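You operate a simulated robot arm through the tools that you are given. There is no shell and no other tool. Be economical: measure what you need, move in short steps, check, and stop when the job is done.

You are at the controls of a simulated robot arm. One attempt, no reset.

## Task
Make room on the sorting table for the yellow pad. At the end: the white strip from the sorting table is in the grey drawer; the yellow pad stands where the white strip stood; whatever was shut is shut again. Leave all else as you found it, and nothing knocked over (what rides in a drawer may roll over).

It is judged by the outcome, as a careful person would: the job done as asked, and still so three seconds after it is handed in. It fails if anything else is knocked over, pushed out of place, dropped, spilled or broken.

## Robot
A 7-joint arm with a two-finger parallel gripper, fixed in place. Base frame: the origin is at the foot of the arm, x ahead of it, y to its left, z up. Readings come in mm, degrees, newtons and seconds.
Its first joint turns from -166.0 to 166.0 degrees. Payload 4.4 kg.
Tool frame: the origin (TCP) lies between the finger pads and is the grasp point; the fingertips stand 23 mm ahead of it; z points along the fingers, y is the line along which they close. The gripper opens to 94 mm. The fingers are 38 mm wide and 10 mm thick; the gripper's body (54 by 96 mm) begins 39 mm behind the TCP.
Orientation is that of the tool frame in the base frame, as a unit quaternion [x, y, z, w]. With the fingers straight down and closing along the base's y, the tool's x points along the base's -x, its y along +y and its z along -z.

## Interface
- The arm moves only by the tool arm_command. Its argument "steps" is a list that holds one entry, the list of rows, each a list of 7 numbers: the finger opening in mm, from 0 to 94, then the shift along the tool's x, y, z in mm, then the turn, a rotation vector about the tool's x, y, z in degrees. In form: [[[grip, tx, ty, tz, rx, ry, rz], ...]]. A call has 1 to 10 rows; each row is the pose to reach, as a shift and turn from the pose commanded when the call began, along the tool's axes at that moment. Each row takes 0.2 s and may step no farther than 50 mm and 8.6 degrees from the row before; otherwise, or with a gripper value out of range, the whole call is refused. A pose out of reach is approached as far as the arm can. The call stops where the force on the tool passes 40 N (or 10 N more than at its start, if that is more) or the arm is blocked; 0.2 s more then pass. The fingers move at their own pace (about 72 mm/s each) and stop on an object; they squeeze with about 33 N. The grip force told is the motor's: it shows also when the fingers shut on nothing. Time passes only in rows, and 0.2 s behind the last, so rows that repeat a pose let the fingers close. It gives the time, the measured TCP pose, the force on the tool (base axes), the opening and the grip force at its end, in the units of the frame above (readings bear some noise), with the torque about the TCP (base axes, N m) and any sound that the robot's microphone picked up, and new pictures: "views" is both (left out), scene, wrist or none.
- Cameras (640 x 400 px; columns grow to the right, rows downward): "scene" is fixed at [220.5, -500.4, 1497.8]; the picture's right is [0.38, -0.93, 0.00], its down [-0.44, -0.18, -0.88] and it looks along [0.81, 0.33, -0.48] (base axes); focal length 252 px, centre (320, 200). "wrist" rides on the gripper at [86, 16, -75] in the tool frame; the picture's right is [-0.18, 0.98, 0.00], its down [-0.58, -0.11, -0.81] and it looks along [-0.79, -0.15, 0.59] (tool axes); focal length 243 px, centre (320, 200). There is no depth. A picture from a camera that has moved, and an enlarged one, comes with that camera's place and axes in the base frame and with its lens.
- close_up(camera, box): a new picture of the part [left, top, right, bottom] of that camera's present view, enlarged. The clock stands still meanwhile.
- finish_job(): hands the job in; it is judged then, once.

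Go step by step. Nothing tells you positions but the pictures and the camera data: compare them with the known pose of the tool, close in by small moves and look again before you grip or let go. The budget is 120 turns and 200 pictures, counting those below and the enlarged ones. Unless the task says otherwise, let go and move clear before handing in, and close with one line.

The tools are called as a command line: name --argument value ..., lists and objects as JSON in quotes. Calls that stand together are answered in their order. arm_command: Moves the arm, as the interface text tells. Its arguments: {"type":"object","properties":{"steps":{"type":"array","items":{"type":"array","items":{"type":"array","items":{"type":"number"}}}},"views":{"type":"string","enum":["both","scene","wrist","none"]}},"required":["steps"]} The other tools are called the same way: close_up (camera, box) takes an enlarged picture of a part of a camera's view; finish_job () hands the job in.

At the start:

```text
t: 0.0
position: [629.1, -4.3, 1419.7]
tool_rot: [0.0, 1.0, 0.0, 0.0]
wrist_force: [0.8, 0.2, 0.1]
torque: [0.04, 0.01, 0.04]
grip_width: 93.9
gripper_force: 0.0
```

scene: 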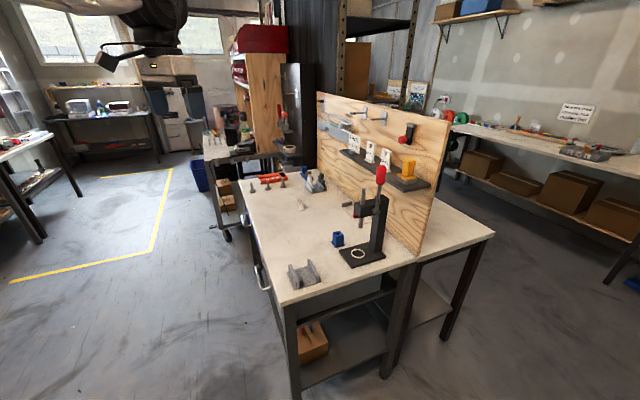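
wrist: 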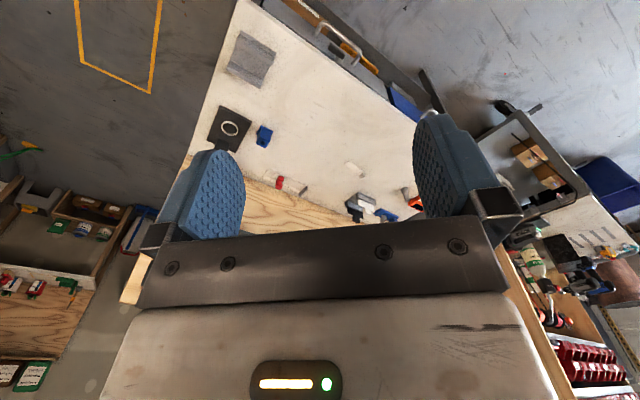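

I see a workbench with a pegboard, a small shelf with a yellow block, and small things on the table top. I'll zoom in first.

close_up --camera "scene" --box '[230, 80, 450, 218]'

close_up --camera "scene" --box '[230, 170, 450, 308]'

close_up --camera "wrist" --box '[180, 0, 500, 220]'

```text
2.90 times, centred on (340, 149) of scene
camera zoom: at [220.5, -500.4, 1497.8], right [0.38, -0.93, 0.0], down [-0.44, -0.18, -0.88], along [0.81, 0.33, -0.48], focal length 730 px, centre (262, 348)
```

zoom: 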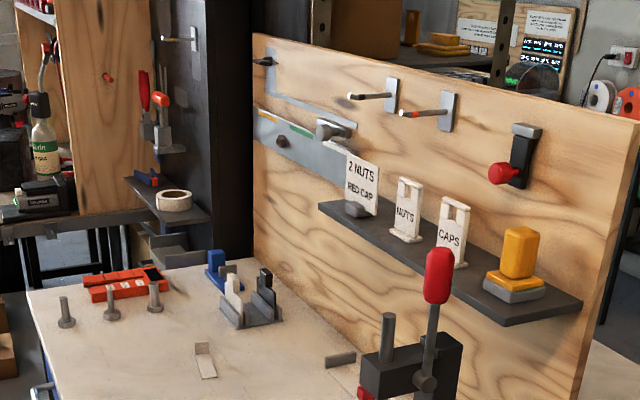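

```text
2.90 times, centred on (340, 239) of scene
camera zoom: at [220.5, -500.4, 1497.8], right [0.38, -0.93, 0.0], down [-0.44, -0.18, -0.88], along [0.81, 0.33, -0.48], focal length 730 px, centre (262, 87)
```

zoom: 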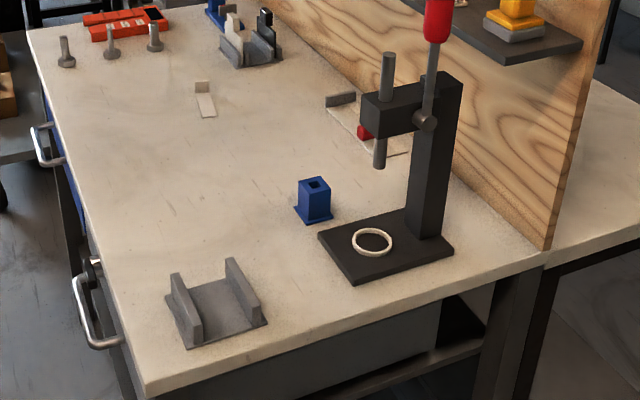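

```text
1.82 times, centred on (340, 110) of wrist
camera zoom: at [542.1, 12.7, 1494.2], right [0.18, 0.98, 0.0], down [0.58, -0.11, 0.81], along [0.79, -0.15, -0.59], focal length 441 px, centre (284, 364)
```

zoom: 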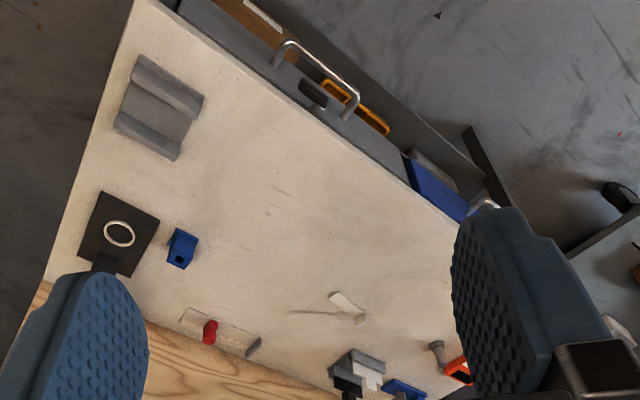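

The bench in front seems partly beyond my 980 mm reach (the white tab triangulates to about x=1230). Before deciding what is what, I'll look around with the wrist camera.

arm_command --steps '[[[94, 0, 0, 0, 0, 0, 8.5], [94, 0, 0, 0, 0, 0, 17], [94, 0, 0, 0, 0, 0, 25.5], [94, 0, 0, 0, 0, 0, 34], [94, 0, 0, 0, 0, 0, 42.5], [94, 0, 0, 0, 0, 0, 51], [94, 0, 0, 0, 0, 0, 59.5], [94, 0, 0, 0, 0, 0, 68]]]'

```text
t: 1.8
position: [628.1, -5.4, 1419.2]
tool_rot: [0.56, 0.829, 0.0, 0.0]
wrist_force: [-0.1, -0.1, 0.2]
torque: [-0.01, -0.02, 0.01]
grip_width: 93.9
gripper_force: 0.0
camera wrist: at [611.1, 83.2, 1494.0], right [0.98, 0.2, 0.0], down [0.12, -0.58, 0.81], along [0.16, -0.79, -0.59], focal length 243 px, centre (320, 200)
```

scene: 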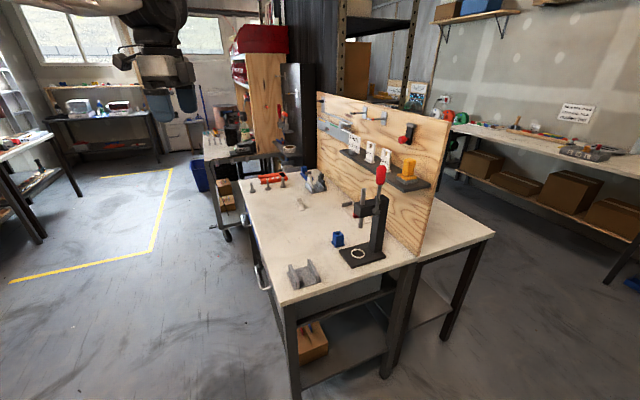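
wrist: 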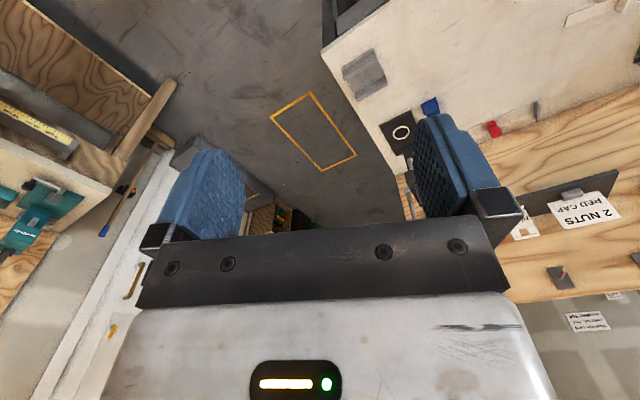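

The bench positions are consistent. I'll look the other way too (+y and behind).

arm_command --steps '[[[94, 0, 0, 0, 0, 0, -8.5], [94, 0, 0, 0, 0, 0, -17], [94, 0, 0, 0, 0, 0, -25.5], [94, 0, 0, 0, 0, 0, -34], [94, 0, 0, 0, 0, 0, -42.5], [94, 0, 0, 0, 0, 0, -51], [94, 0, 0, 0, 0, 0, -59.5], [94, 0, 0, 0, 0, 0, -68], [94, 0, 0, 0, 0, 0, -76.5], [94, 0, 0, 0, 0, 0, -85]]]' --views "none"

arm_command --steps '[[[94, 0, 0, 0, 0, 0, -8.5], [94, 0, 0, 0, 0, 0, -17], [94, 0, 0, 0, 0, 0, -25.5], [94, 0, 0, 0, 0, 0, -34], [94, 0, 0, 0, 0, 0, -42.5], [94, 0, 0, 0, 0, 0, -51]]]' --views "wrist"

```text
t: 4.0
position: [630.0, -5.1, 1419.0]
tool_rot: [-0.149, 0.989, 0.0, 0.0]
wrist_force: [0.6, -0.1, 0.6]
torque: [-0.02, -0.03, 0.0]
grip_width: 93.9
gripper_force: 0.0
```

```text
t: 5.4
position: [628.6, -4.5, 1420.3]
tool_rot: [-0.56, 0.828, 0.001, 0.0]
wrist_force: [0.2, 0.4, 0.0]
torque: [0.0, -0.02, 0.01]
grip_width: 94.0
gripper_force: 0.1
camera wrist: at [581.0, -77.7, 1494.8], right [-0.84, 0.54, 0.0], down [0.32, 0.5, 0.81], along [0.43, 0.68, -0.59], focal length 243 px, centre (320, 200)
```

wrist: 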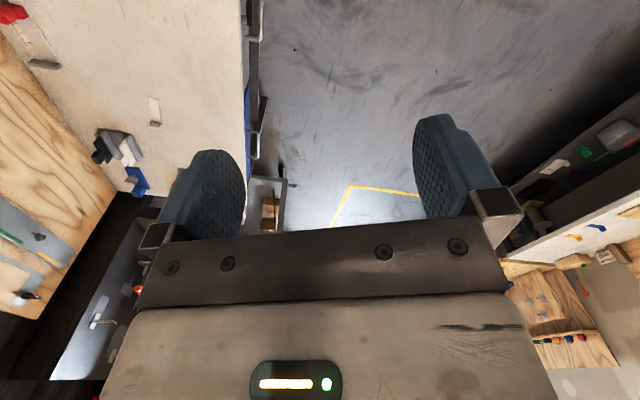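

close_up --camera "wrist" --box '[0, 0, 320, 200]'

arm_command --steps '[[[94, 0, 0, 0, 0, 0, -8.5], [94, 0, 0, 0, 0, 0, -17], [94, 0, 0, 0, 0, 0, -25.5], [94, 0, 0, 0, 0, 0, -34], [94, 0, 0, 0, 0, 0, -42.5], [94, 0, 0, 0, 0, 0, -51], [94, 0, 0, 0, 0, 0, -59.5], [94, 0, 0, 0, 0, 0, -68]]]' --views "wrist"

```text
2.00 times, centred on (160, 100) of wrist
camera zoom: at [581.0, -77.7, 1494.8], right [-0.84, 0.54, 0.0], down [0.32, 0.5, 0.81], along [0.43, 0.68, -0.59], focal length 485 px, centre (640, 400)
```

zoom: 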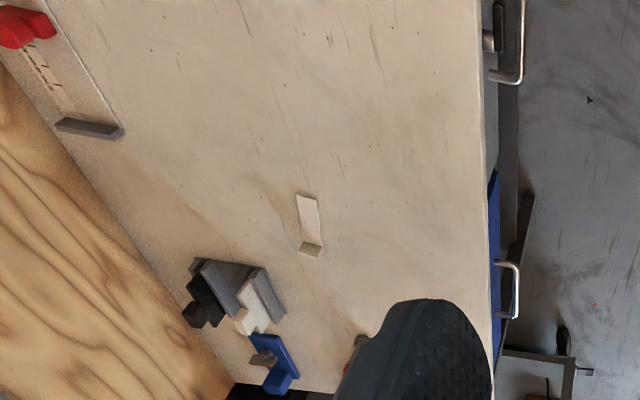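

```text
t: 7.2
position: [629.2, -4.7, 1418.6]
tool_rot: [0.927, -0.374, 0.0, 0.0]
wrist_force: [0.2, -0.2, 0.8]
torque: [0.04, 0.01, 0.0]
grip_width: 94.1
gripper_force: 0.0
camera wrist: at [679.7, -75.0, 1494.4], right [-0.81, -0.58, 0.0], down [-0.34, 0.48, 0.81], along [-0.47, 0.66, -0.59], focal length 243 px, centre (320, 200)
```

wrist: 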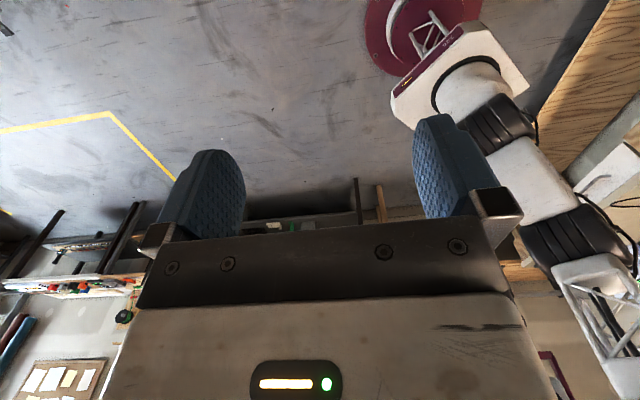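

The arm stands on a floor pedestal. I continue the look-around toward -x/-y.

arm_command --steps '[[[94, 0, 0, 0, 0, 0, -8.5], [94, 0, 0, 0, 0, 0, -17], [94, 0, 0, 0, 0, 0, -25.5], [94, 0, 0, 0, 0, 0, -34], [94, 0, 0, 0, 0, 0, -42.5], [94, 0, 0, 0, 0, 0, -51], [94, 0, 0, 0, 0, 0, -59.5], [94, 0, 0, 0, 0, 0, -68]]]' --views "wrist"

close_up --camera "scene" --box '[200, 110, 340, 250]'

```text
t: 9.0
position: [628.1, -3.0, 1418.6]
tool_rot: [0.998, -0.068, 0.0, 0.002]
wrist_force: [-0.7, 0.2, 0.8]
torque: [0.01, 0.02, -0.01]
grip_width: 93.9
gripper_force: 0.0
out of reach, approached as far as the arm can: row 5, 6, 7, 8
camera wrist: at [712.0, -29.3, 1494.4], right [-0.31, -0.95, 0.0], down [-0.56, 0.19, 0.81], along [-0.77, 0.25, -0.59], focal length 243 px, centre (320, 200)
```

wrist: 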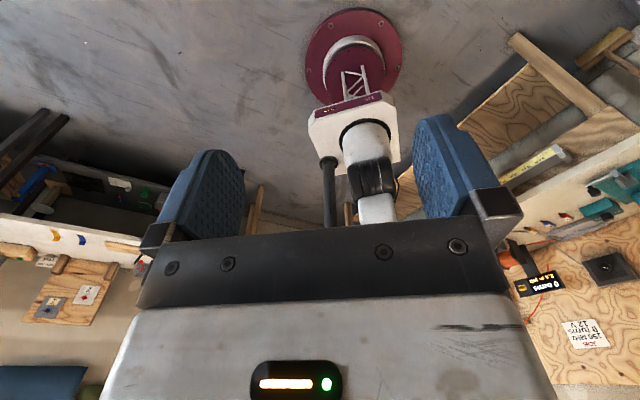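

```text
2.86 times, centred on (270, 180) of scene
camera zoom: at [220.5, -500.4, 1497.8], right [0.38, -0.93, 0.0], down [-0.44, -0.18, -0.88], along [0.81, 0.33, -0.48], focal length 719 px, centre (463, 257)
```

zoom: 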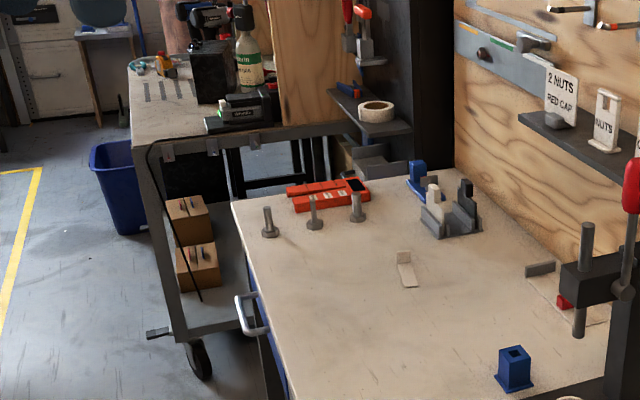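

Only the bench is within range, so it must be the sorting table. I'll turn back and look at its drawer front more squarely.

arm_command --steps '[[[94, 0, 0, 0, 0, 0, 8.5], [94, 0, 0, 0, 0, 0, 17], [94, 0, 0, 0, 0, 0, 25.5], [94, 0, 0, 0, 0, 0, 34], [94, 0, 0, 0, 0, 0, 42.5], [94, 0, 0, 0, 0, 0, 51], [94, 0, 0, 0, 0, 0, 59.5], [94, 0, 0, 0, 0, 0, 68], [94, 0, 0, 0, 0, 0, 76.5], [94, 0, 0, 0, 0, 0, 85]]]' --views "none"

arm_command --steps '[[[94, 0, 0, 0, 0, 0, 8.5], [94, 0, 0, 0, 0, 0, 17], [94, 0, 0, 0, 0, 0, 25.5], [94, 0, 0, 0, 0, 0, 34], [94, 0, 0, 0, 0, 0, 42.5], [94, 0, 0, 0, 0, 0, 51], [94, 0, 0, 0, 0, 0, 59.5], [94, 0, 0, 0, 0, 0, 68], [94, 0, 0, 0, 0, 0, 76.5], [94, 0, 0, 0, 0, 0, 85]]]' --views "none"

```text
t: 11.2
position: [628.2, -4.7, 1418.8]
tool_rot: [-0.689, 0.725, -0.001, -0.001]
wrist_force: [-0.3, -0.6, 0.1]
torque: [-0.03, -0.02, -0.02]
grip_width: 94.0
gripper_force: 0.0
```

```text
t: 13.4
position: [628.5, -5.2, 1419.6]
tool_rot: [-0.019, 1.0, -0.002, 0.001]
wrist_force: [-1.0, -0.7, 0.2]
torque: [-0.01, 0.0, 0.02]
grip_width: 93.9
gripper_force: 0.1
```

arm_command --steps '[[[94, 28, 25, 27, 0, 0, 4.5], [94, 56, 50, 54, 0, 0, 9], [94, 84, 75, 81, 0, 0, 13.5], [94, 112, 100, 108, 0, 0, 18], [94, 140, 125, 135, 0, 0, 22.5], [94, 168, 150, 162, 0, 0, 27], [94, 196, 175, 189, 0, 0, 31.5], [94, 224, 200, 216, 0, 0, 36]]]'

```text
t: 15.2
position: [397.1, 186.6, 1202.3]
tool_rot: [0.291, 0.957, -0.002, 0.0]
wrist_force: [0.5, 0.6, 0.0]
torque: [0.0, -0.02, 0.02]
grip_width: 93.9
gripper_force: 0.1
camera wrist: at [333.8, 249.5, 1277.5], right [0.7, 0.71, 0.0], down [0.42, -0.41, 0.81], along [0.58, -0.57, -0.59], focal length 243 px, centre (320, 200)
```

scene: 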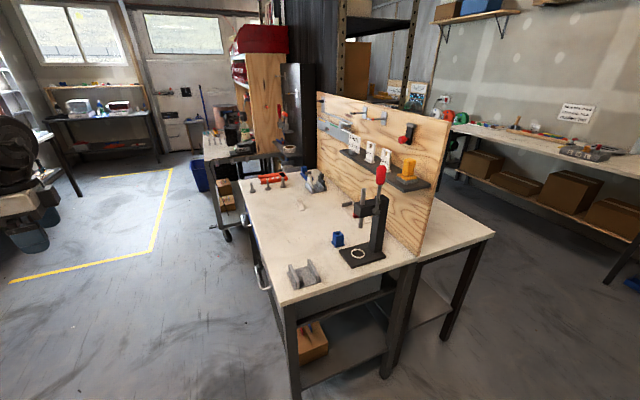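
wrist: 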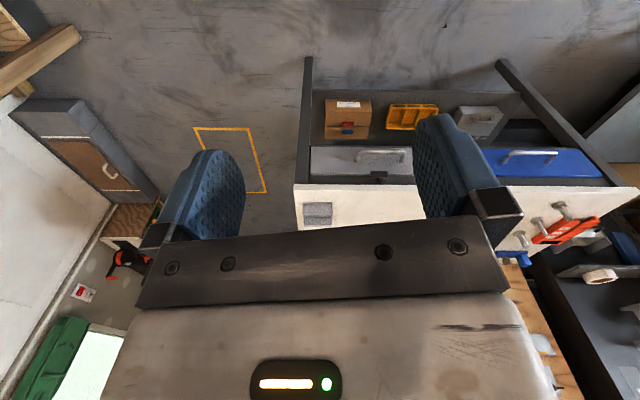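

close_up --camera "wrist" --box '[280, 60, 640, 285]'

```text
1.78 times, centred on (460, 172) of wrist
camera zoom: at [333.8, 249.5, 1277.5], right [0.7, 0.71, 0.0], down [0.42, -0.41, 0.81], along [0.58, -0.57, -0.59], focal length 431 px, centre (71, 249)
```

zoom: 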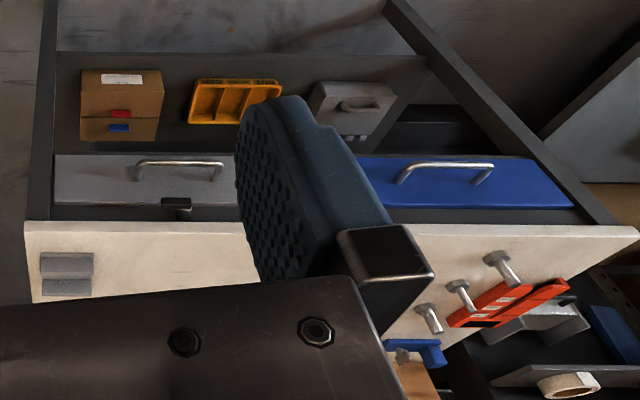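

close_up --camera "scene" --box '[370, 140, 450, 200]'

close_up --camera "scene" --box '[280, 185, 370, 250]'

close_up --camera "scene" --box '[235, 165, 335, 230]'

```text
6.67 times, centred on (410, 170) of scene
camera zoom: at [220.5, -500.4, 1497.8], right [0.38, -0.93, 0.0], down [-0.44, -0.18, -0.88], along [0.81, 0.33, -0.48], focal length 1678 px, centre (-280, 400)
```

zoom: 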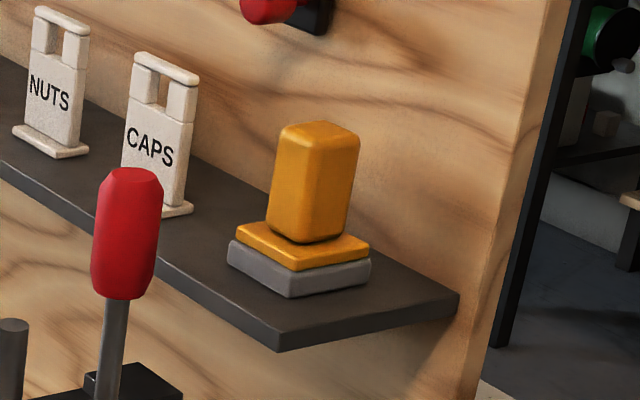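

```text
6.15 times, centred on (325, 218) of scene
camera zoom: at [220.5, -500.4, 1497.8], right [0.38, -0.93, 0.0], down [-0.44, -0.18, -0.88], along [0.81, 0.33, -0.48], focal length 1549 px, centre (289, 92)
```

zoom: 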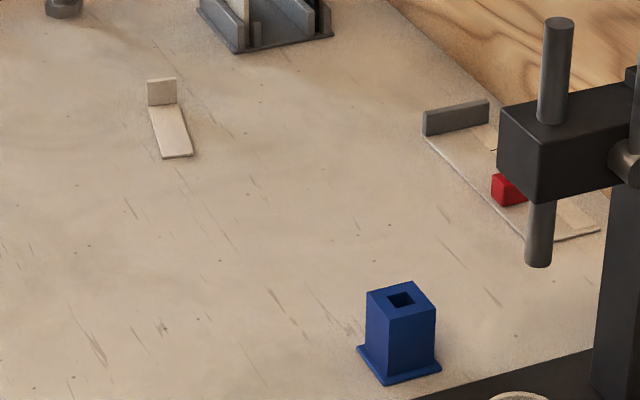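

```text
6.15 times, centred on (285, 198) of scene
camera zoom: at [220.5, -500.4, 1497.8], right [0.38, -0.93, 0.0], down [-0.44, -0.18, -0.88], along [0.81, 0.33, -0.48], focal length 1549 px, centre (535, 215)
```

zoom: 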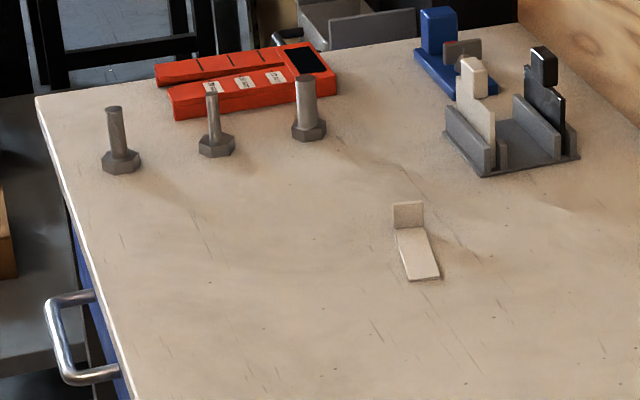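

Table top is about z=828, near corner (668,-184), long edge along 45°. The white L-strip lies at about (1245,25), the yellow pad is likely the yellow block on the board's shelf (about (1095,-478)). The grey drawer has a handle near (818,15,738) and a black catch; I go closer to see it.

arm_command --steps '[[[94, -27, 20, 29, 0, 0, 0], [94, -54, 40, 58, 0, 0, 0], [94, -81, 60, 87, 0, 0, 0], [94, -108, 80, 116, 0, 0, 0], [94, -135, 100, 145, 0, 0, 0], [94, -162, 119, 174, 0, 0, 0], [94, -186, 137, 203, 0, 0, 0]]]' --views "wrist"

close_up --camera "wrist" --box '[220, 100, 420, 225]'

```text
t: 16.8
position: [627.5, 195.9, 999.7]
tool_rot: [0.29, 0.957, -0.001, 0.001]
wrist_force: [-0.5, -0.4, 0.4]
torque: [0.02, 0.0, -0.01]
grip_width: 94.2
gripper_force: 0.0
camera wrist: at [564.6, 258.2, 1074.5], right [0.7, 0.72, 0.0], down [0.42, -0.41, 0.81], along [0.58, -0.57, -0.59], focal length 243 px, centre (320, 200)
```

wrist: 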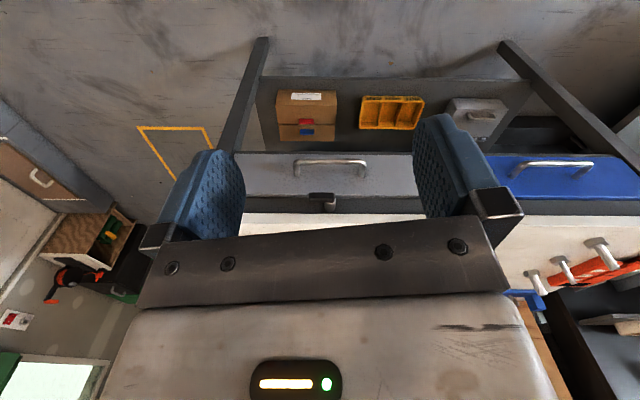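

```text
3.20 times, centred on (320, 162) of wrist
camera zoom: at [564.6, 258.2, 1074.5], right [0.7, 0.72, 0.0], down [0.42, -0.41, 0.81], along [0.58, -0.57, -0.59], focal length 776 px, centre (320, 320)
```

zoom: 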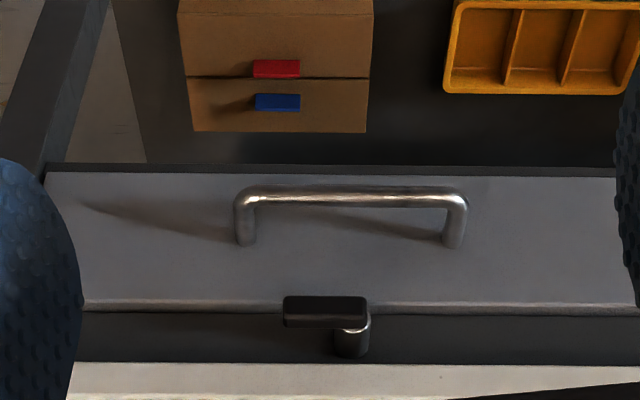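

close_up --camera "scene" --box '[230, 220, 310, 300]'

```text
5.00 times, centred on (270, 260) of scene
camera zoom: at [220.5, -500.4, 1497.8], right [0.38, -0.93, 0.0], down [-0.44, -0.18, -0.88], along [0.81, 0.33, -0.48], focal length 1259 px, centre (570, -100)
```

zoom: 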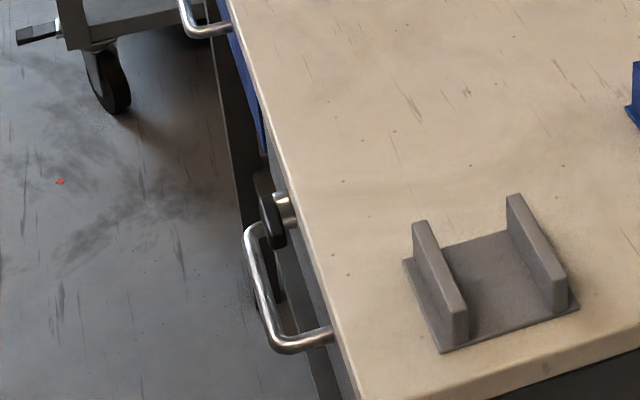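

Handle bar centre is about (829,27,719). I'll rotate and then tilt the tool horizontal in front of the drawer, fingers closing vertically.

arm_command --steps '[[[94, -11, 0, 10, 0, 0, -7.9], [94, -22, 0, 20, 0, 0, -15.8], [94, -33, 0, 30, 0, 0, -23.7], [94, -44, 0, 40, 0, 0, -31.6], [94, -55, 0, 50, 0, 0, -39.5], [94, -66, 0, 60, 0, 0, -47.4], [94, -77, 0, 70, 0, 0, -55.3], [94, -88, 0, 80, 0, 0, -63.2], [94, -99, 0, 90, 0, 0, -71.1], [94, -114, 0, 100, 0, 0, -79]]]' --views "none"

arm_command --steps '[[[94, 0, 0, 0, 8, 0, 0], [94, 0, 5, 10, 16, 0, 0], [94, 0, 10, 20, 24, 0, 0], [94, 0, 15, 30, 32, 0, 0], [94, 0, 20, 40, 40, 0, 0], [94, 0, 25, 50, 48, 0, 0], [94, 0, 30, 60, 56, 0, 0], [94, 0, 35, 70, 64, 0, 0], [94, 0, 40, 80, 72, 0, 0], [94, 0, 40, 90, 80, 0, 0]]]'

```text
t: 19.0
position: [723.7, 132.1, 899.2]
tool_rot: [-0.386, 0.923, -0.002, 0.001]
wrist_force: [-0.6, -0.3, 0.5]
torque: [0.0, 0.01, 0.0]
grip_width: 94.1
gripper_force: 0.2
```

```text
t: 21.2
position: [694.0, 160.2, 811.3]
tool_rot: [-0.294, 0.706, -0.595, 0.248]
wrist_force: [0.1, 0.5, 1.3]
torque: [-0.02, 0.05, 0.03]
grip_width: 93.9
gripper_force: 0.0
camera wrist: at [578.4, 153.8, 807.6], right [0.01, 0.25, -0.97], down [-0.14, 0.96, 0.24], along [0.99, 0.14, 0.05], focal length 243 px, centre (320, 200)
```

scene: 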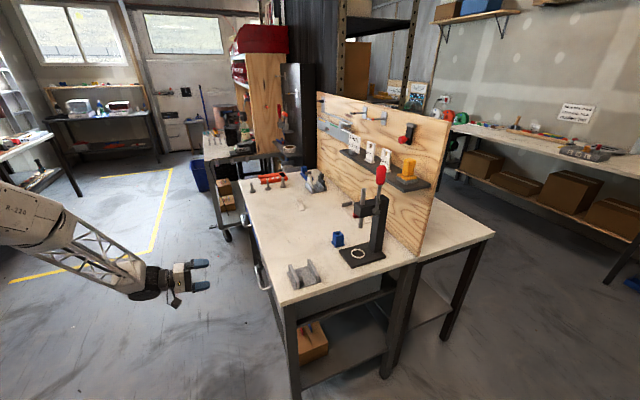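
wrist: 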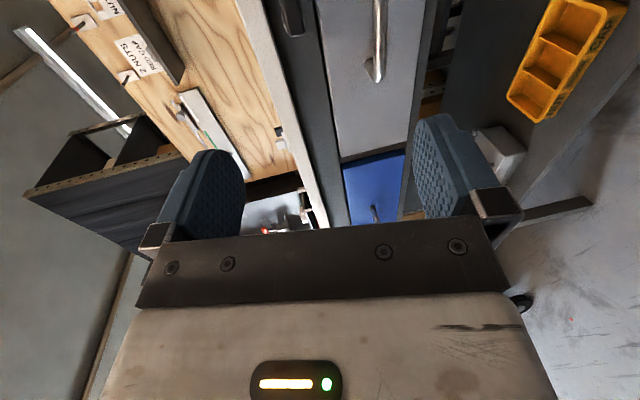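

close_up --camera "wrist" --box '[240, 0, 420, 112]'

```text
3.56 times, centred on (330, 56) of wrist
camera zoom: at [578.4, 153.8, 807.6], right [0.01, 0.25, -0.97], down [-0.14, 0.96, 0.24], along [0.99, 0.14, 0.05], focal length 863 px, centre (284, 712)
```

zoom: 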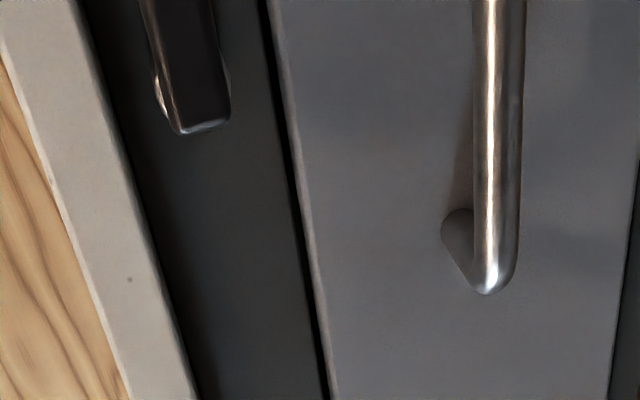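

The lever lies clear of the drawer front, above its top edge, so the drawer may simply pull open. I move in front of the handle.

arm_command --steps '[[[94, 0, 20, 20, 4, 0, 0], [94, 0, 40, 60, 8, 0, 0], [94, -1, 60, 100, 10, 0, 0], [94, -1, 68, 144, 10, 0, 0]]]'

```text
t: 22.2
position: [788.0, 70.1, 719.8]
tool_rot: [0.272, -0.651, 0.654, -0.271]
wrist_force: [-0.1, -0.2, 0.4]
torque: [0.02, 0.0, -0.03]
grip_width: 93.9
gripper_force: 0.0
camera wrist: at [674.6, 61.2, 703.5], right [0.13, 0.13, -0.98], down [-0.16, 0.98, 0.1], along [0.98, 0.15, 0.15], focal length 243 px, centre (320, 200)
```

scene: 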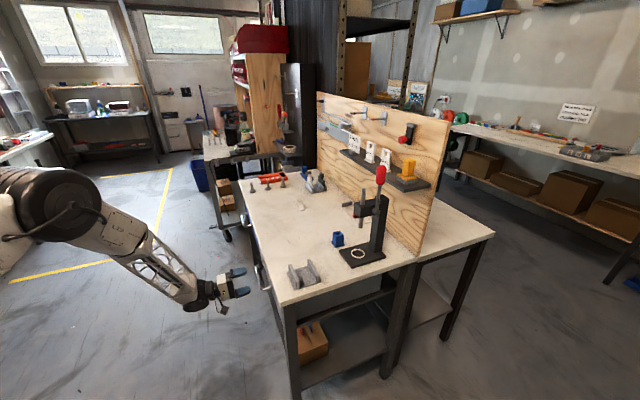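
wrist: 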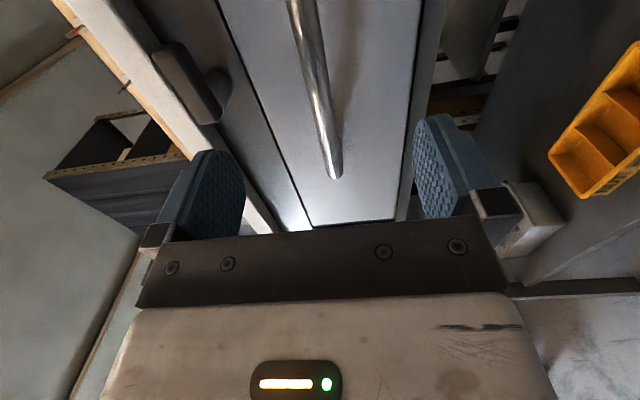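

arm_command --steps '[[[94, 0, 0, 26, 0, 0, 0], [94, 0, 0, 52, 0, 0, 0]]]' --views "both"

close_up --camera "scene" --box '[200, 220, 320, 310]'

```text
t: 22.8
position: [823.7, 32.5, 717.7]
tool_rot: [0.274, -0.65, 0.654, -0.272]
wrist_force: [-0.5, -0.8, -0.6]
torque: [-0.02, -0.01, 0.02]
grip_width: 93.9
gripper_force: 0.1
camera wrist: at [710.1, 24.9, 702.5], right [0.13, 0.13, -0.98], down [-0.16, 0.98, 0.1], along [0.98, 0.15, 0.15], focal length 243 px, centre (320, 200)
```

scene: 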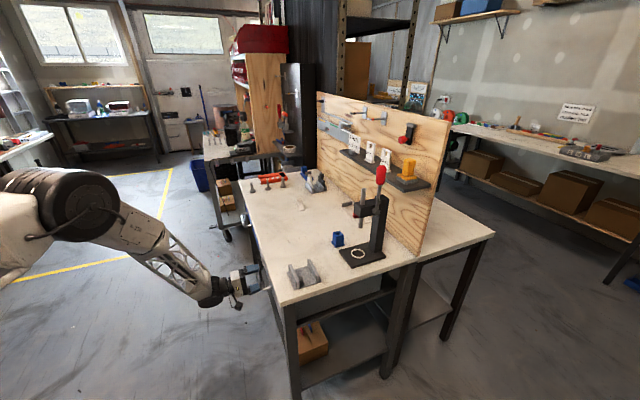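
wrist: 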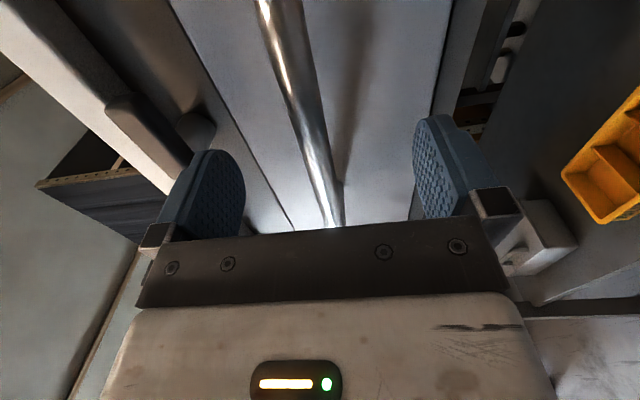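

```text
4.44 times, centred on (260, 265) of scene
camera zoom: at [220.5, -500.4, 1497.8], right [0.38, -0.93, 0.0], down [-0.44, -0.18, -0.88], along [0.81, 0.33, -0.48], focal length 1119 px, centre (587, -89)
```

zoom: 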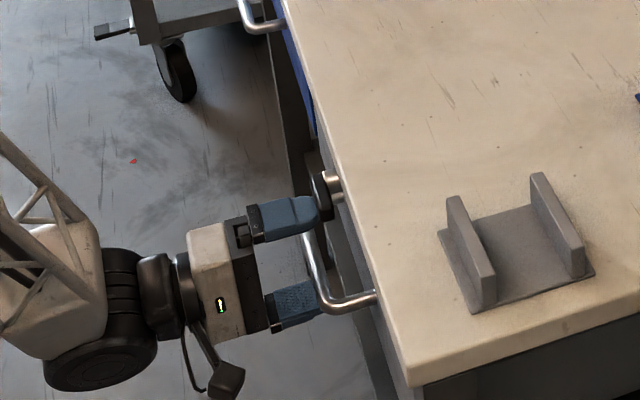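

arm_command --steps '[[[40, 0, 0, 0, 0, 0, 0], [20, 0, 0, 0, 0, 0, 0], [5, 0, 0, 0, 0, 0, 0], [0, 0, 0, 0, 0, 0, 0], [0, 0, 0, 0, 0, 0, 0]]]' --views "wrist"

```text
t: 24.0
position: [823.1, 33.3, 717.9]
tool_rot: [0.273, -0.652, 0.654, -0.271]
wrist_force: [2.1, 1.9, -5.3]
torque: [0.51, -0.41, -0.01]
grip_width: 13.7
gripper_force: 44.9
camera wrist: at [710.0, 24.8, 702.5], right [0.13, 0.13, -0.98], down [-0.16, 0.98, 0.11], along [0.98, 0.15, 0.15], focal length 243 px, centre (320, 200)
```

wrist: 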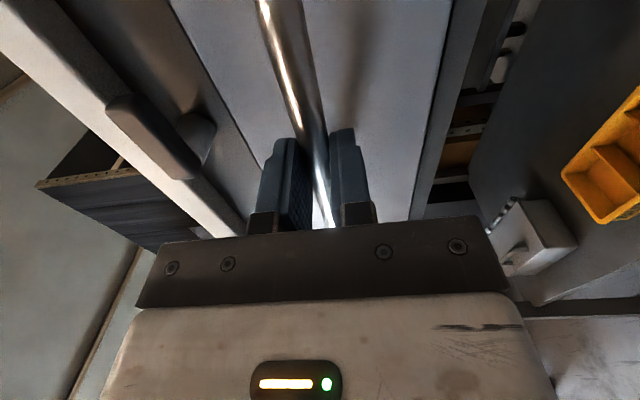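

Bar gripped (13.7 mm). Pull gently.

arm_command --steps '[[[0, 0, 0, -8, 0, 0, 0], [0, 0, 0, -16, 0, 0, 0], [0, 0, 0, -24, 0, 0, 0]]]' --views "wrist"

```text
t: 24.8
position: [807.6, 48.6, 717.5]
tool_rot: [0.272, -0.651, 0.655, -0.272]
wrist_force: [11.8, 10.9, -5.5]
torque: [0.37, -0.31, 1.53]
grip_width: 13.8
gripper_force: 45.2
camera wrist: at [693.7, 41.0, 702.4], right [0.13, 0.13, -0.98], down [-0.16, 0.98, 0.11], along [0.98, 0.15, 0.15], focal length 243 px, centre (320, 200)
```

wrist: 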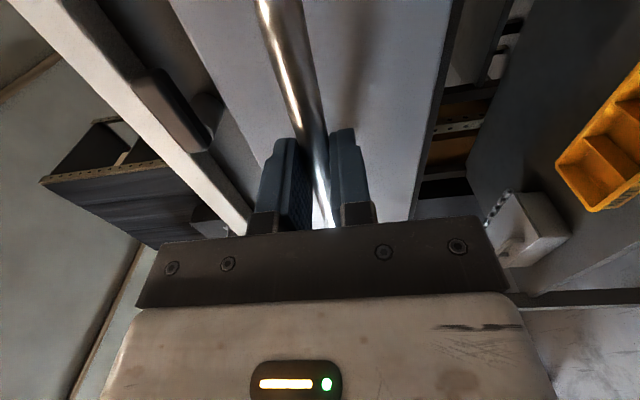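

The drawer slides. There's a side force, so I add slight sideways compliance and keep pulling.

arm_command --steps '[[[0, -1.5, 0, -10, 0, 0, 0], [0, -2, 0, -25, 0, 0, 0], [0, -2.5, 0, -40, 0, 0, 0]]]' --views "none"

```text
t: 25.8
position: [780.4, 77.2, 717.1]
tool_rot: [0.271, -0.652, 0.654, -0.271]
wrist_force: [-6.7, -7.3, 8.4]
torque: [0.29, -0.45, 0.05]
grip_width: 13.7
gripper_force: 45.4
stopped in row 3: the force on the tool passed its limit at 42 N (the readings are from after the stop); the commanded pose is now the measured one
```

arm_command --steps '[[[0, 0, 0, 0, 0, 0, 0]]]'

close_up --camera "scene" --box '[180, 200, 320, 310]'

```text
t: 26.2
position: [779.6, 77.5, 718.3]
tool_rot: [0.271, -0.651, 0.655, -0.271]
wrist_force: [-8.3, -11.6, 12.3]
torque: [0.24, -0.49, -1.03]
grip_width: 13.7
gripper_force: 45.5
camera wrist: at [665.7, 69.5, 702.4], right [0.13, 0.13, -0.98], down [-0.16, 0.98, 0.1], along [0.98, 0.14, 0.15], focal length 243 px, centre (320, 200)
```

scene: 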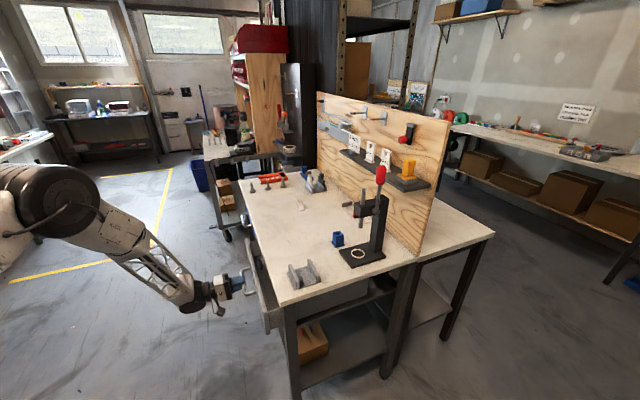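
wrist: 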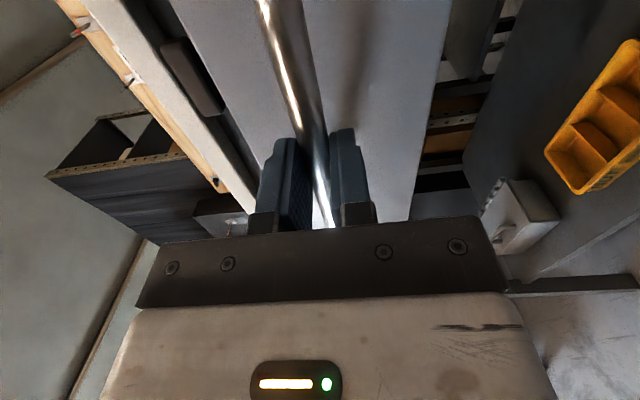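

```text
3.64 times, centred on (250, 255) of scene
camera zoom: at [220.5, -500.4, 1497.8], right [0.38, -0.93, 0.0], down [-0.44, -0.18, -0.88], along [0.81, 0.33, -0.48], focal length 915 px, centre (574, 0)
```

zoom: 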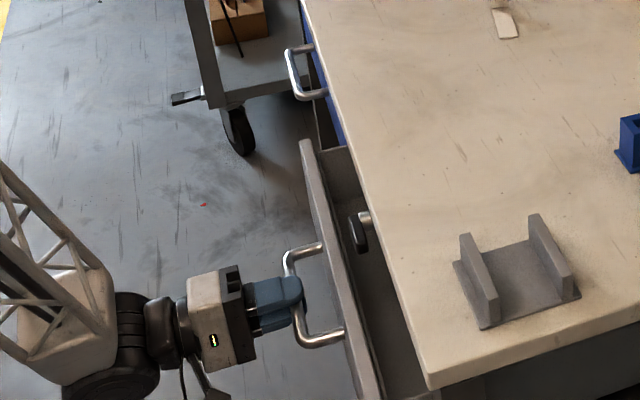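

Drawer is coming out, unlatched. I continue slower, relieving the sideways force.

arm_command --steps '[[[0, 1.5, -1.5, -4, 0, 0, 0], [0, 1.5, -1.5, -12, 0, 0, 0], [0, 1.5, -1.5, -20, 0, 0, 0], [0, 1.5, -1.5, -28, 0, 0, 0], [0, 1.3, -1.5, -36, 0, 0, 0], [0, 1.3, -1.5, -44, 0, 0, 0], [0, 1.3, -1.5, -52, 0, 0, 0]]]' --views "none"

```text
t: 27.1
position: [761.9, 95.7, 719.1]
tool_rot: [0.272, -0.651, 0.654, -0.271]
wrist_force: [8.2, 7.3, -7.6]
torque: [0.51, -0.4, 0.38]
grip_width: 13.7
gripper_force: 44.4
stopped in row 4: the force on the tool passed its limit at 44 N (the readings are from after the stop); the commanded pose is now the measured one
```

arm_command --steps '[[[0, 0, 0, -3, 0, 0, 0], [0, 0, 0, -8, 0, 0, 0], [0, 0, 0, -13, 0, 0, 0], [0, 0, 0, -18, 0, 0, 0], [0, 0, 0, -23, 0, 0, 0], [0, 0, 0, -28, 0, 0, 0], [0, 0, 0, -33, 0, 0, 0], [0, 0, 0, -38, 0, 0, 0], [0, 0, 0, -43, 0, 0, 0], [0, 0, 0, -48, 0, 0, 0]]]' --views "none"

```text
t: 28.3
position: [747.8, 110.1, 718.0]
tool_rot: [0.272, -0.652, 0.654, -0.27]
wrist_force: [8.3, 8.2, -8.6]
torque: [0.76, -0.58, 0.28]
grip_width: 13.6
gripper_force: 45.3
stopped in row 5: the force on the tool passed its limit at 43 N (the readings are from after the stop); the commanded pose is now the measured one
```

The slide direction is about 2° off my pull; I correct for that.

arm_command --steps '[[[0, -0.7, 0.4, -5, 0, 0, 0], [0, -1.0, 0.4, -12, 0, 0, 0], [0, -1.3, 0.4, -20, 0, 0, 0], [0, -1.6, 0.4, -28, 0, 0, 0], [0, -1.9, 0.4, -36, 0, 0, 0], [0, -2.1, 0.4, -44, 0, 0, 0], [0, -2.4, 0.4, -52, 0, 0, 0], [0, -2.7, 0.4, -60, 0, 0, 0]]]' --views "scene"

```text
t: 30.1
position: [705.4, 153.9, 718.8]
tool_rot: [0.273, -0.652, 0.653, -0.271]
wrist_force: [-14.7, -18.0, 1.4]
torque: [0.67, -0.63, -0.19]
grip_width: 13.7
gripper_force: 45.2
```

scene: 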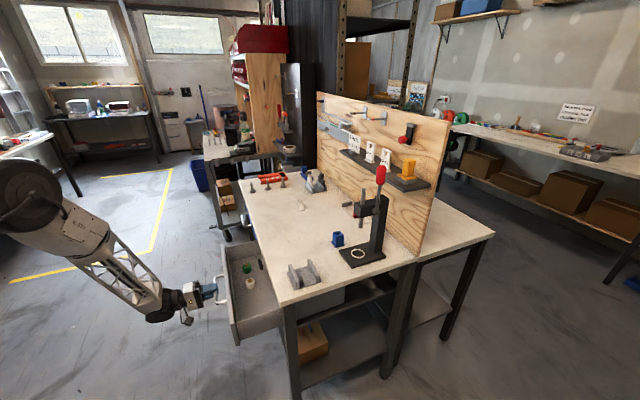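

close_up --camera "scene" --box '[190, 220, 320, 350]'

```text
3.08 times, centred on (255, 285) of scene
camera zoom: at [220.5, -500.4, 1497.8], right [0.38, -0.93, 0.0], down [-0.44, -0.18, -0.88], along [0.81, 0.33, -0.48], focal length 774 px, centre (520, -62)
```

zoom: 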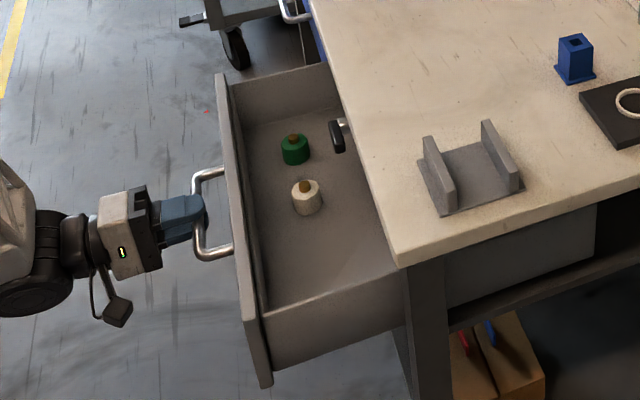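

Drawer is open about 170 mm with free space beside two caps. Release and back away.

arm_command --steps '[[[0, 1, 0, 0, 0, 0, 0], [30, 1, 0, 0, 0, 0, 0], [60, 1, 0, 0, 0, 0, 0], [60, 1, 0, -30, 0, 0, 0], [60, 1, 0, -80, 0, 0, 0]]]' --views "scene"

```text
t: 31.3
position: [650.3, 208.9, 718.2]
tool_rot: [0.272, -0.652, 0.654, -0.271]
wrist_force: [-0.7, 0.4, 0.2]
torque: [-0.02, 0.01, 0.01]
grip_width: 59.9
gripper_force: 0.0
```

scene: 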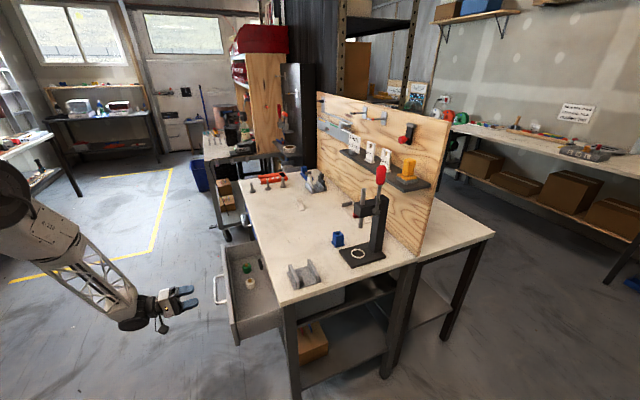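

Now rise and bring the tool back to pointing down.

arm_command --steps '[[[60, 0, -43, 0, -8.5, 0, 0], [60, 0, -86, 0, -17, 0, 0], [60, 0, -129, 0, -25.5, 0, 0], [60, 0, -172, 0, -34, 0, 0], [60, 0, -215, 0, -42.5, 0, 0], [60, 0, -258, 0, -51, 0, 0], [60, 0, -301, 0, -59.5, 0, 0], [60, 0, -344, 0, -68, 0, 0], [60, 0, -387, 0, -76.5, 0, 0], [60, 0, -430, 0, -85, 0, 0]]]' --views "none"

```text
t: 33.5
position: [649.4, 211.8, 1149.9]
tool_rot: [-0.383, 0.923, -0.04, 0.013]
wrist_force: [0.6, -0.4, 0.4]
torque: [0.02, 0.02, 0.01]
grip_width: 59.9
gripper_force: 0.1
```

arm_command --steps '[[[60, -4, -46, 0, -5, 0, 0], [60, -8, -92, 0, -5, 0, 0], [60, -12, -138, 0, -5, 0, 0], [60, -16, -184, 0, -5, 0, 0], [60, -20, -230, 0, -5, 0, 0], [60, -24, -276, 0, -5, 0, 0], [60, -27, -320, 0, -5, 0, 0]]]' --views "none"

arm_command --steps '[[[60, 0, 0, 0, 0, 0, 8.5], [60, 0, 0, 0, 0, 0, 17], [60, 0, 0, 0, 0, 0, 25.5], [60, 0, 0, 0, 0, 0, 34], [60, 0, 0, 0, 0, 0, 42.5], [60, 0, 0, 0, 0, 0, 51], [60, 0, 0, 0, 0, 0, 59.5], [60, 0, 0, 0, 0, 0, 68], [60, 0, 0, 0, 0, 0, 76.5], [60, 0, 0, 0, 0, 0, 85]]]' --views "none"

arm_command --steps '[[[60, 0, 0, 0, 0, 0, 8.5], [60, 0, 0, 0, 0, 0, 17], [60, 0, 0, 0, 0, 0, 25.5], [60, 0, 0, 0, 0, 0, 34], [60, 0, 0, 0, 0, 0, 42.5], [60, 0, 0, 0, 0, 0, 51], [60, 0, 0, 0, 0, 0, 59.5], [60, 0, 0, 0, 0, 0, 68], [60, 0, 0, 0, 0, 0, 76.5], [60, 0, 0, 0, 0, 0, 85]]]' --views "none"

arm_command --steps '[[[60, 0, 0, 0, 0, 0, 7], [60, 0, 0, 0, 0, 0, 14], [60, 0, 0, 0, 0, 0, 21]]]'

```text
t: 35.1
position: [892.8, 4.0, 1178.5]
tool_rot: [-0.384, 0.923, -0.001, -0.001]
wrist_force: [-0.5, -0.5, 0.2]
torque: [0.03, 0.01, 0.02]
grip_width: 59.8
gripper_force: 0.1
```

```text
t: 37.3
position: [895.6, 5.7, 1176.4]
tool_rot: [0.342, 0.94, -0.002, 0.0]
wrist_force: [0.2, -0.2, -0.8]
torque: [-0.02, -0.03, -0.02]
grip_width: 60.1
gripper_force: 0.0
```

```text
t: 39.5
position: [895.1, 5.9, 1174.7]
tool_rot: [0.886, 0.463, -0.002, 0.001]
wrist_force: [0.1, -0.1, 0.2]
torque: [0.0, 0.03, -0.02]
grip_width: 60.0
gripper_force: 0.1
```

```text
t: 40.3
position: [894.2, 6.2, 1175.0]
tool_rot: [0.956, 0.293, -0.002, 0.002]
wrist_force: [-0.4, -0.4, 0.3]
torque: [-0.03, 0.0, 0.01]
grip_width: 59.9
gripper_force: 0.0
camera wrist: at [975.5, 41.8, 1250.3], right [0.4, -0.92, 0.0], down [-0.54, -0.23, 0.81], along [-0.74, -0.32, -0.59], focal length 243 px, centre (320, 200)
```

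scene: 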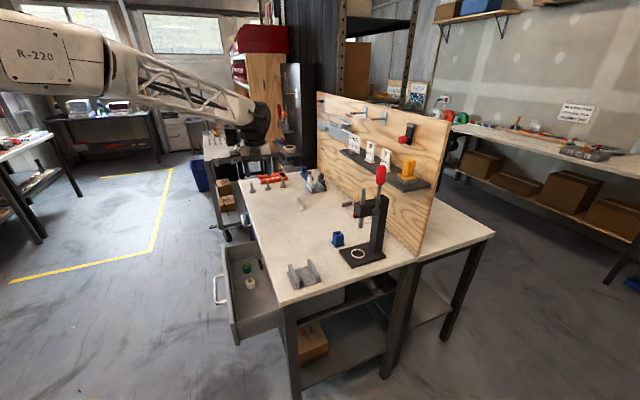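
wrist: 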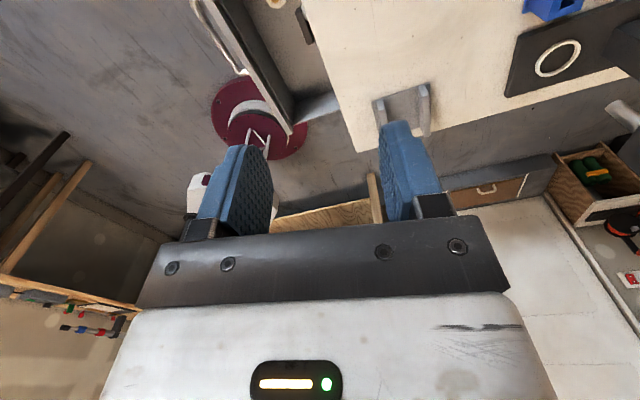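

Orientation is fine. Now tilt 45° forward while moving toward a pre-grasp above the strip, to test reach.

arm_command --steps '[[[60, 29, 20, 15, 0, 5, 0], [60, 58, 40, 30, 0, 10, 0], [60, 87, 60, 45, 0, 15, 0], [60, 116, 80, 60, 0, 20, 0], [60, 145, 100, 80, 0, 25, 0], [60, 174, 120, 100, 0, 30, 0], [60, 203, 140, 120, 0, 35, 0], [60, 232, 160, 140, 0, 40, 0], [60, 262, 179, 160, 0, 45, 0]]]'

```text
t: 42.3
position: [1214.9, 3.4, 1016.5]
tool_rot: [0.883, 0.272, 0.366, -0.112]
wrist_force: [0.2, 1.1, 1.1]
torque: [-0.05, 0.05, -0.01]
grip_width: 60.0
gripper_force: 0.1
camera wrist: at [1230.4, -4.5, 1129.7], right [0.44, -0.89, -0.13], down [-0.87, -0.46, 0.16], along [-0.2, 0.04, -0.98], focal length 243 px, centre (320, 200)
```

scene: 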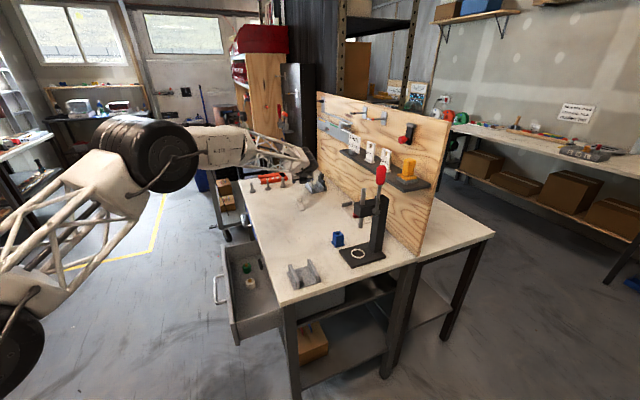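
wrist: 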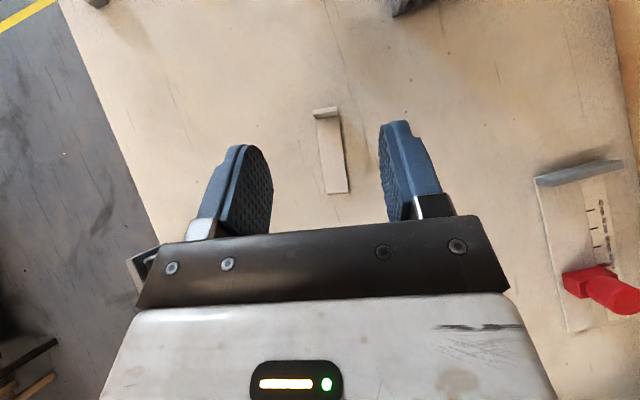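

Reachable, and the camera looks straight down at the strip. Measure it.

close_up --camera "wrist" --box '[240, 80, 420, 220]'

```text
2.86 times, centred on (330, 150) of wrist
camera zoom: at [1230.4, -4.5, 1129.7], right [0.44, -0.89, -0.13], down [-0.87, -0.46, 0.16], along [-0.2, 0.04, -0.98], focal length 693 px, centre (291, 343)
```

zoom: 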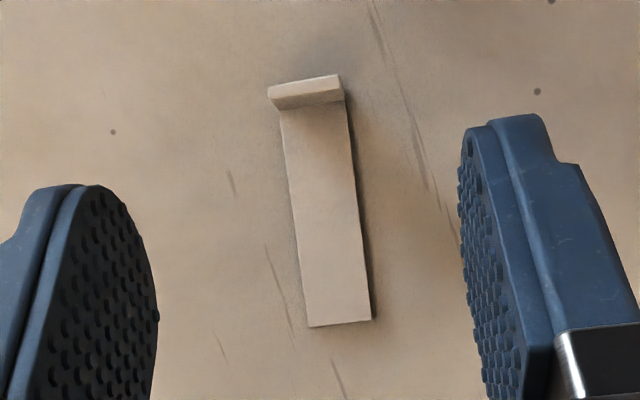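

arm_command --steps '[[[60, -14, -2, 28, 0, 0, 0], [60, -28, -5, 56, 0, 0, 0], [60, -42.4, -7, 84.9, 0, 0, 0]]]' --views "none"

close_up --camera "wrist" --box '[230, 60, 430, 220]'

close_up --camera "scene" --box '[240, 130, 360, 230]'

```text
t: 43.1
position: [1233.7, 28.0, 926.2]
tool_rot: [0.884, 0.272, 0.365, -0.111]
wrist_force: [0.6, -0.4, 0.4]
torque: [-0.07, 0.05, -0.01]
grip_width: 60.1
gripper_force: 0.1
```

```text
2.50 times, centred on (330, 140) of wrist
camera zoom: at [1250.4, 20.4, 1041.3], right [0.44, -0.89, -0.13], down [-0.87, -0.46, 0.16], along [-0.2, 0.04, -0.98], focal length 606 px, centre (295, 350)
```

zoom: 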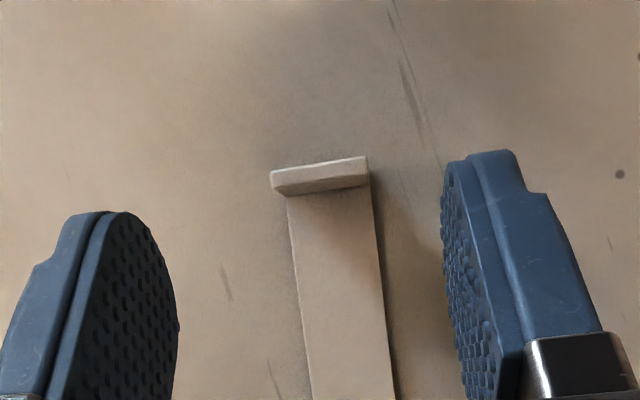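

```text
4.00 times, centred on (300, 180) of scene
camera zoom: at [220.5, -500.4, 1497.8], right [0.38, -0.93, 0.0], down [-0.44, -0.18, -0.88], along [0.81, 0.33, -0.48], focal length 1007 px, centre (400, 280)
```

zoom: 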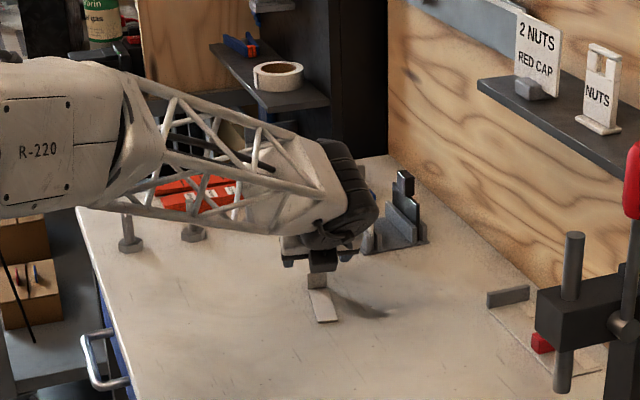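

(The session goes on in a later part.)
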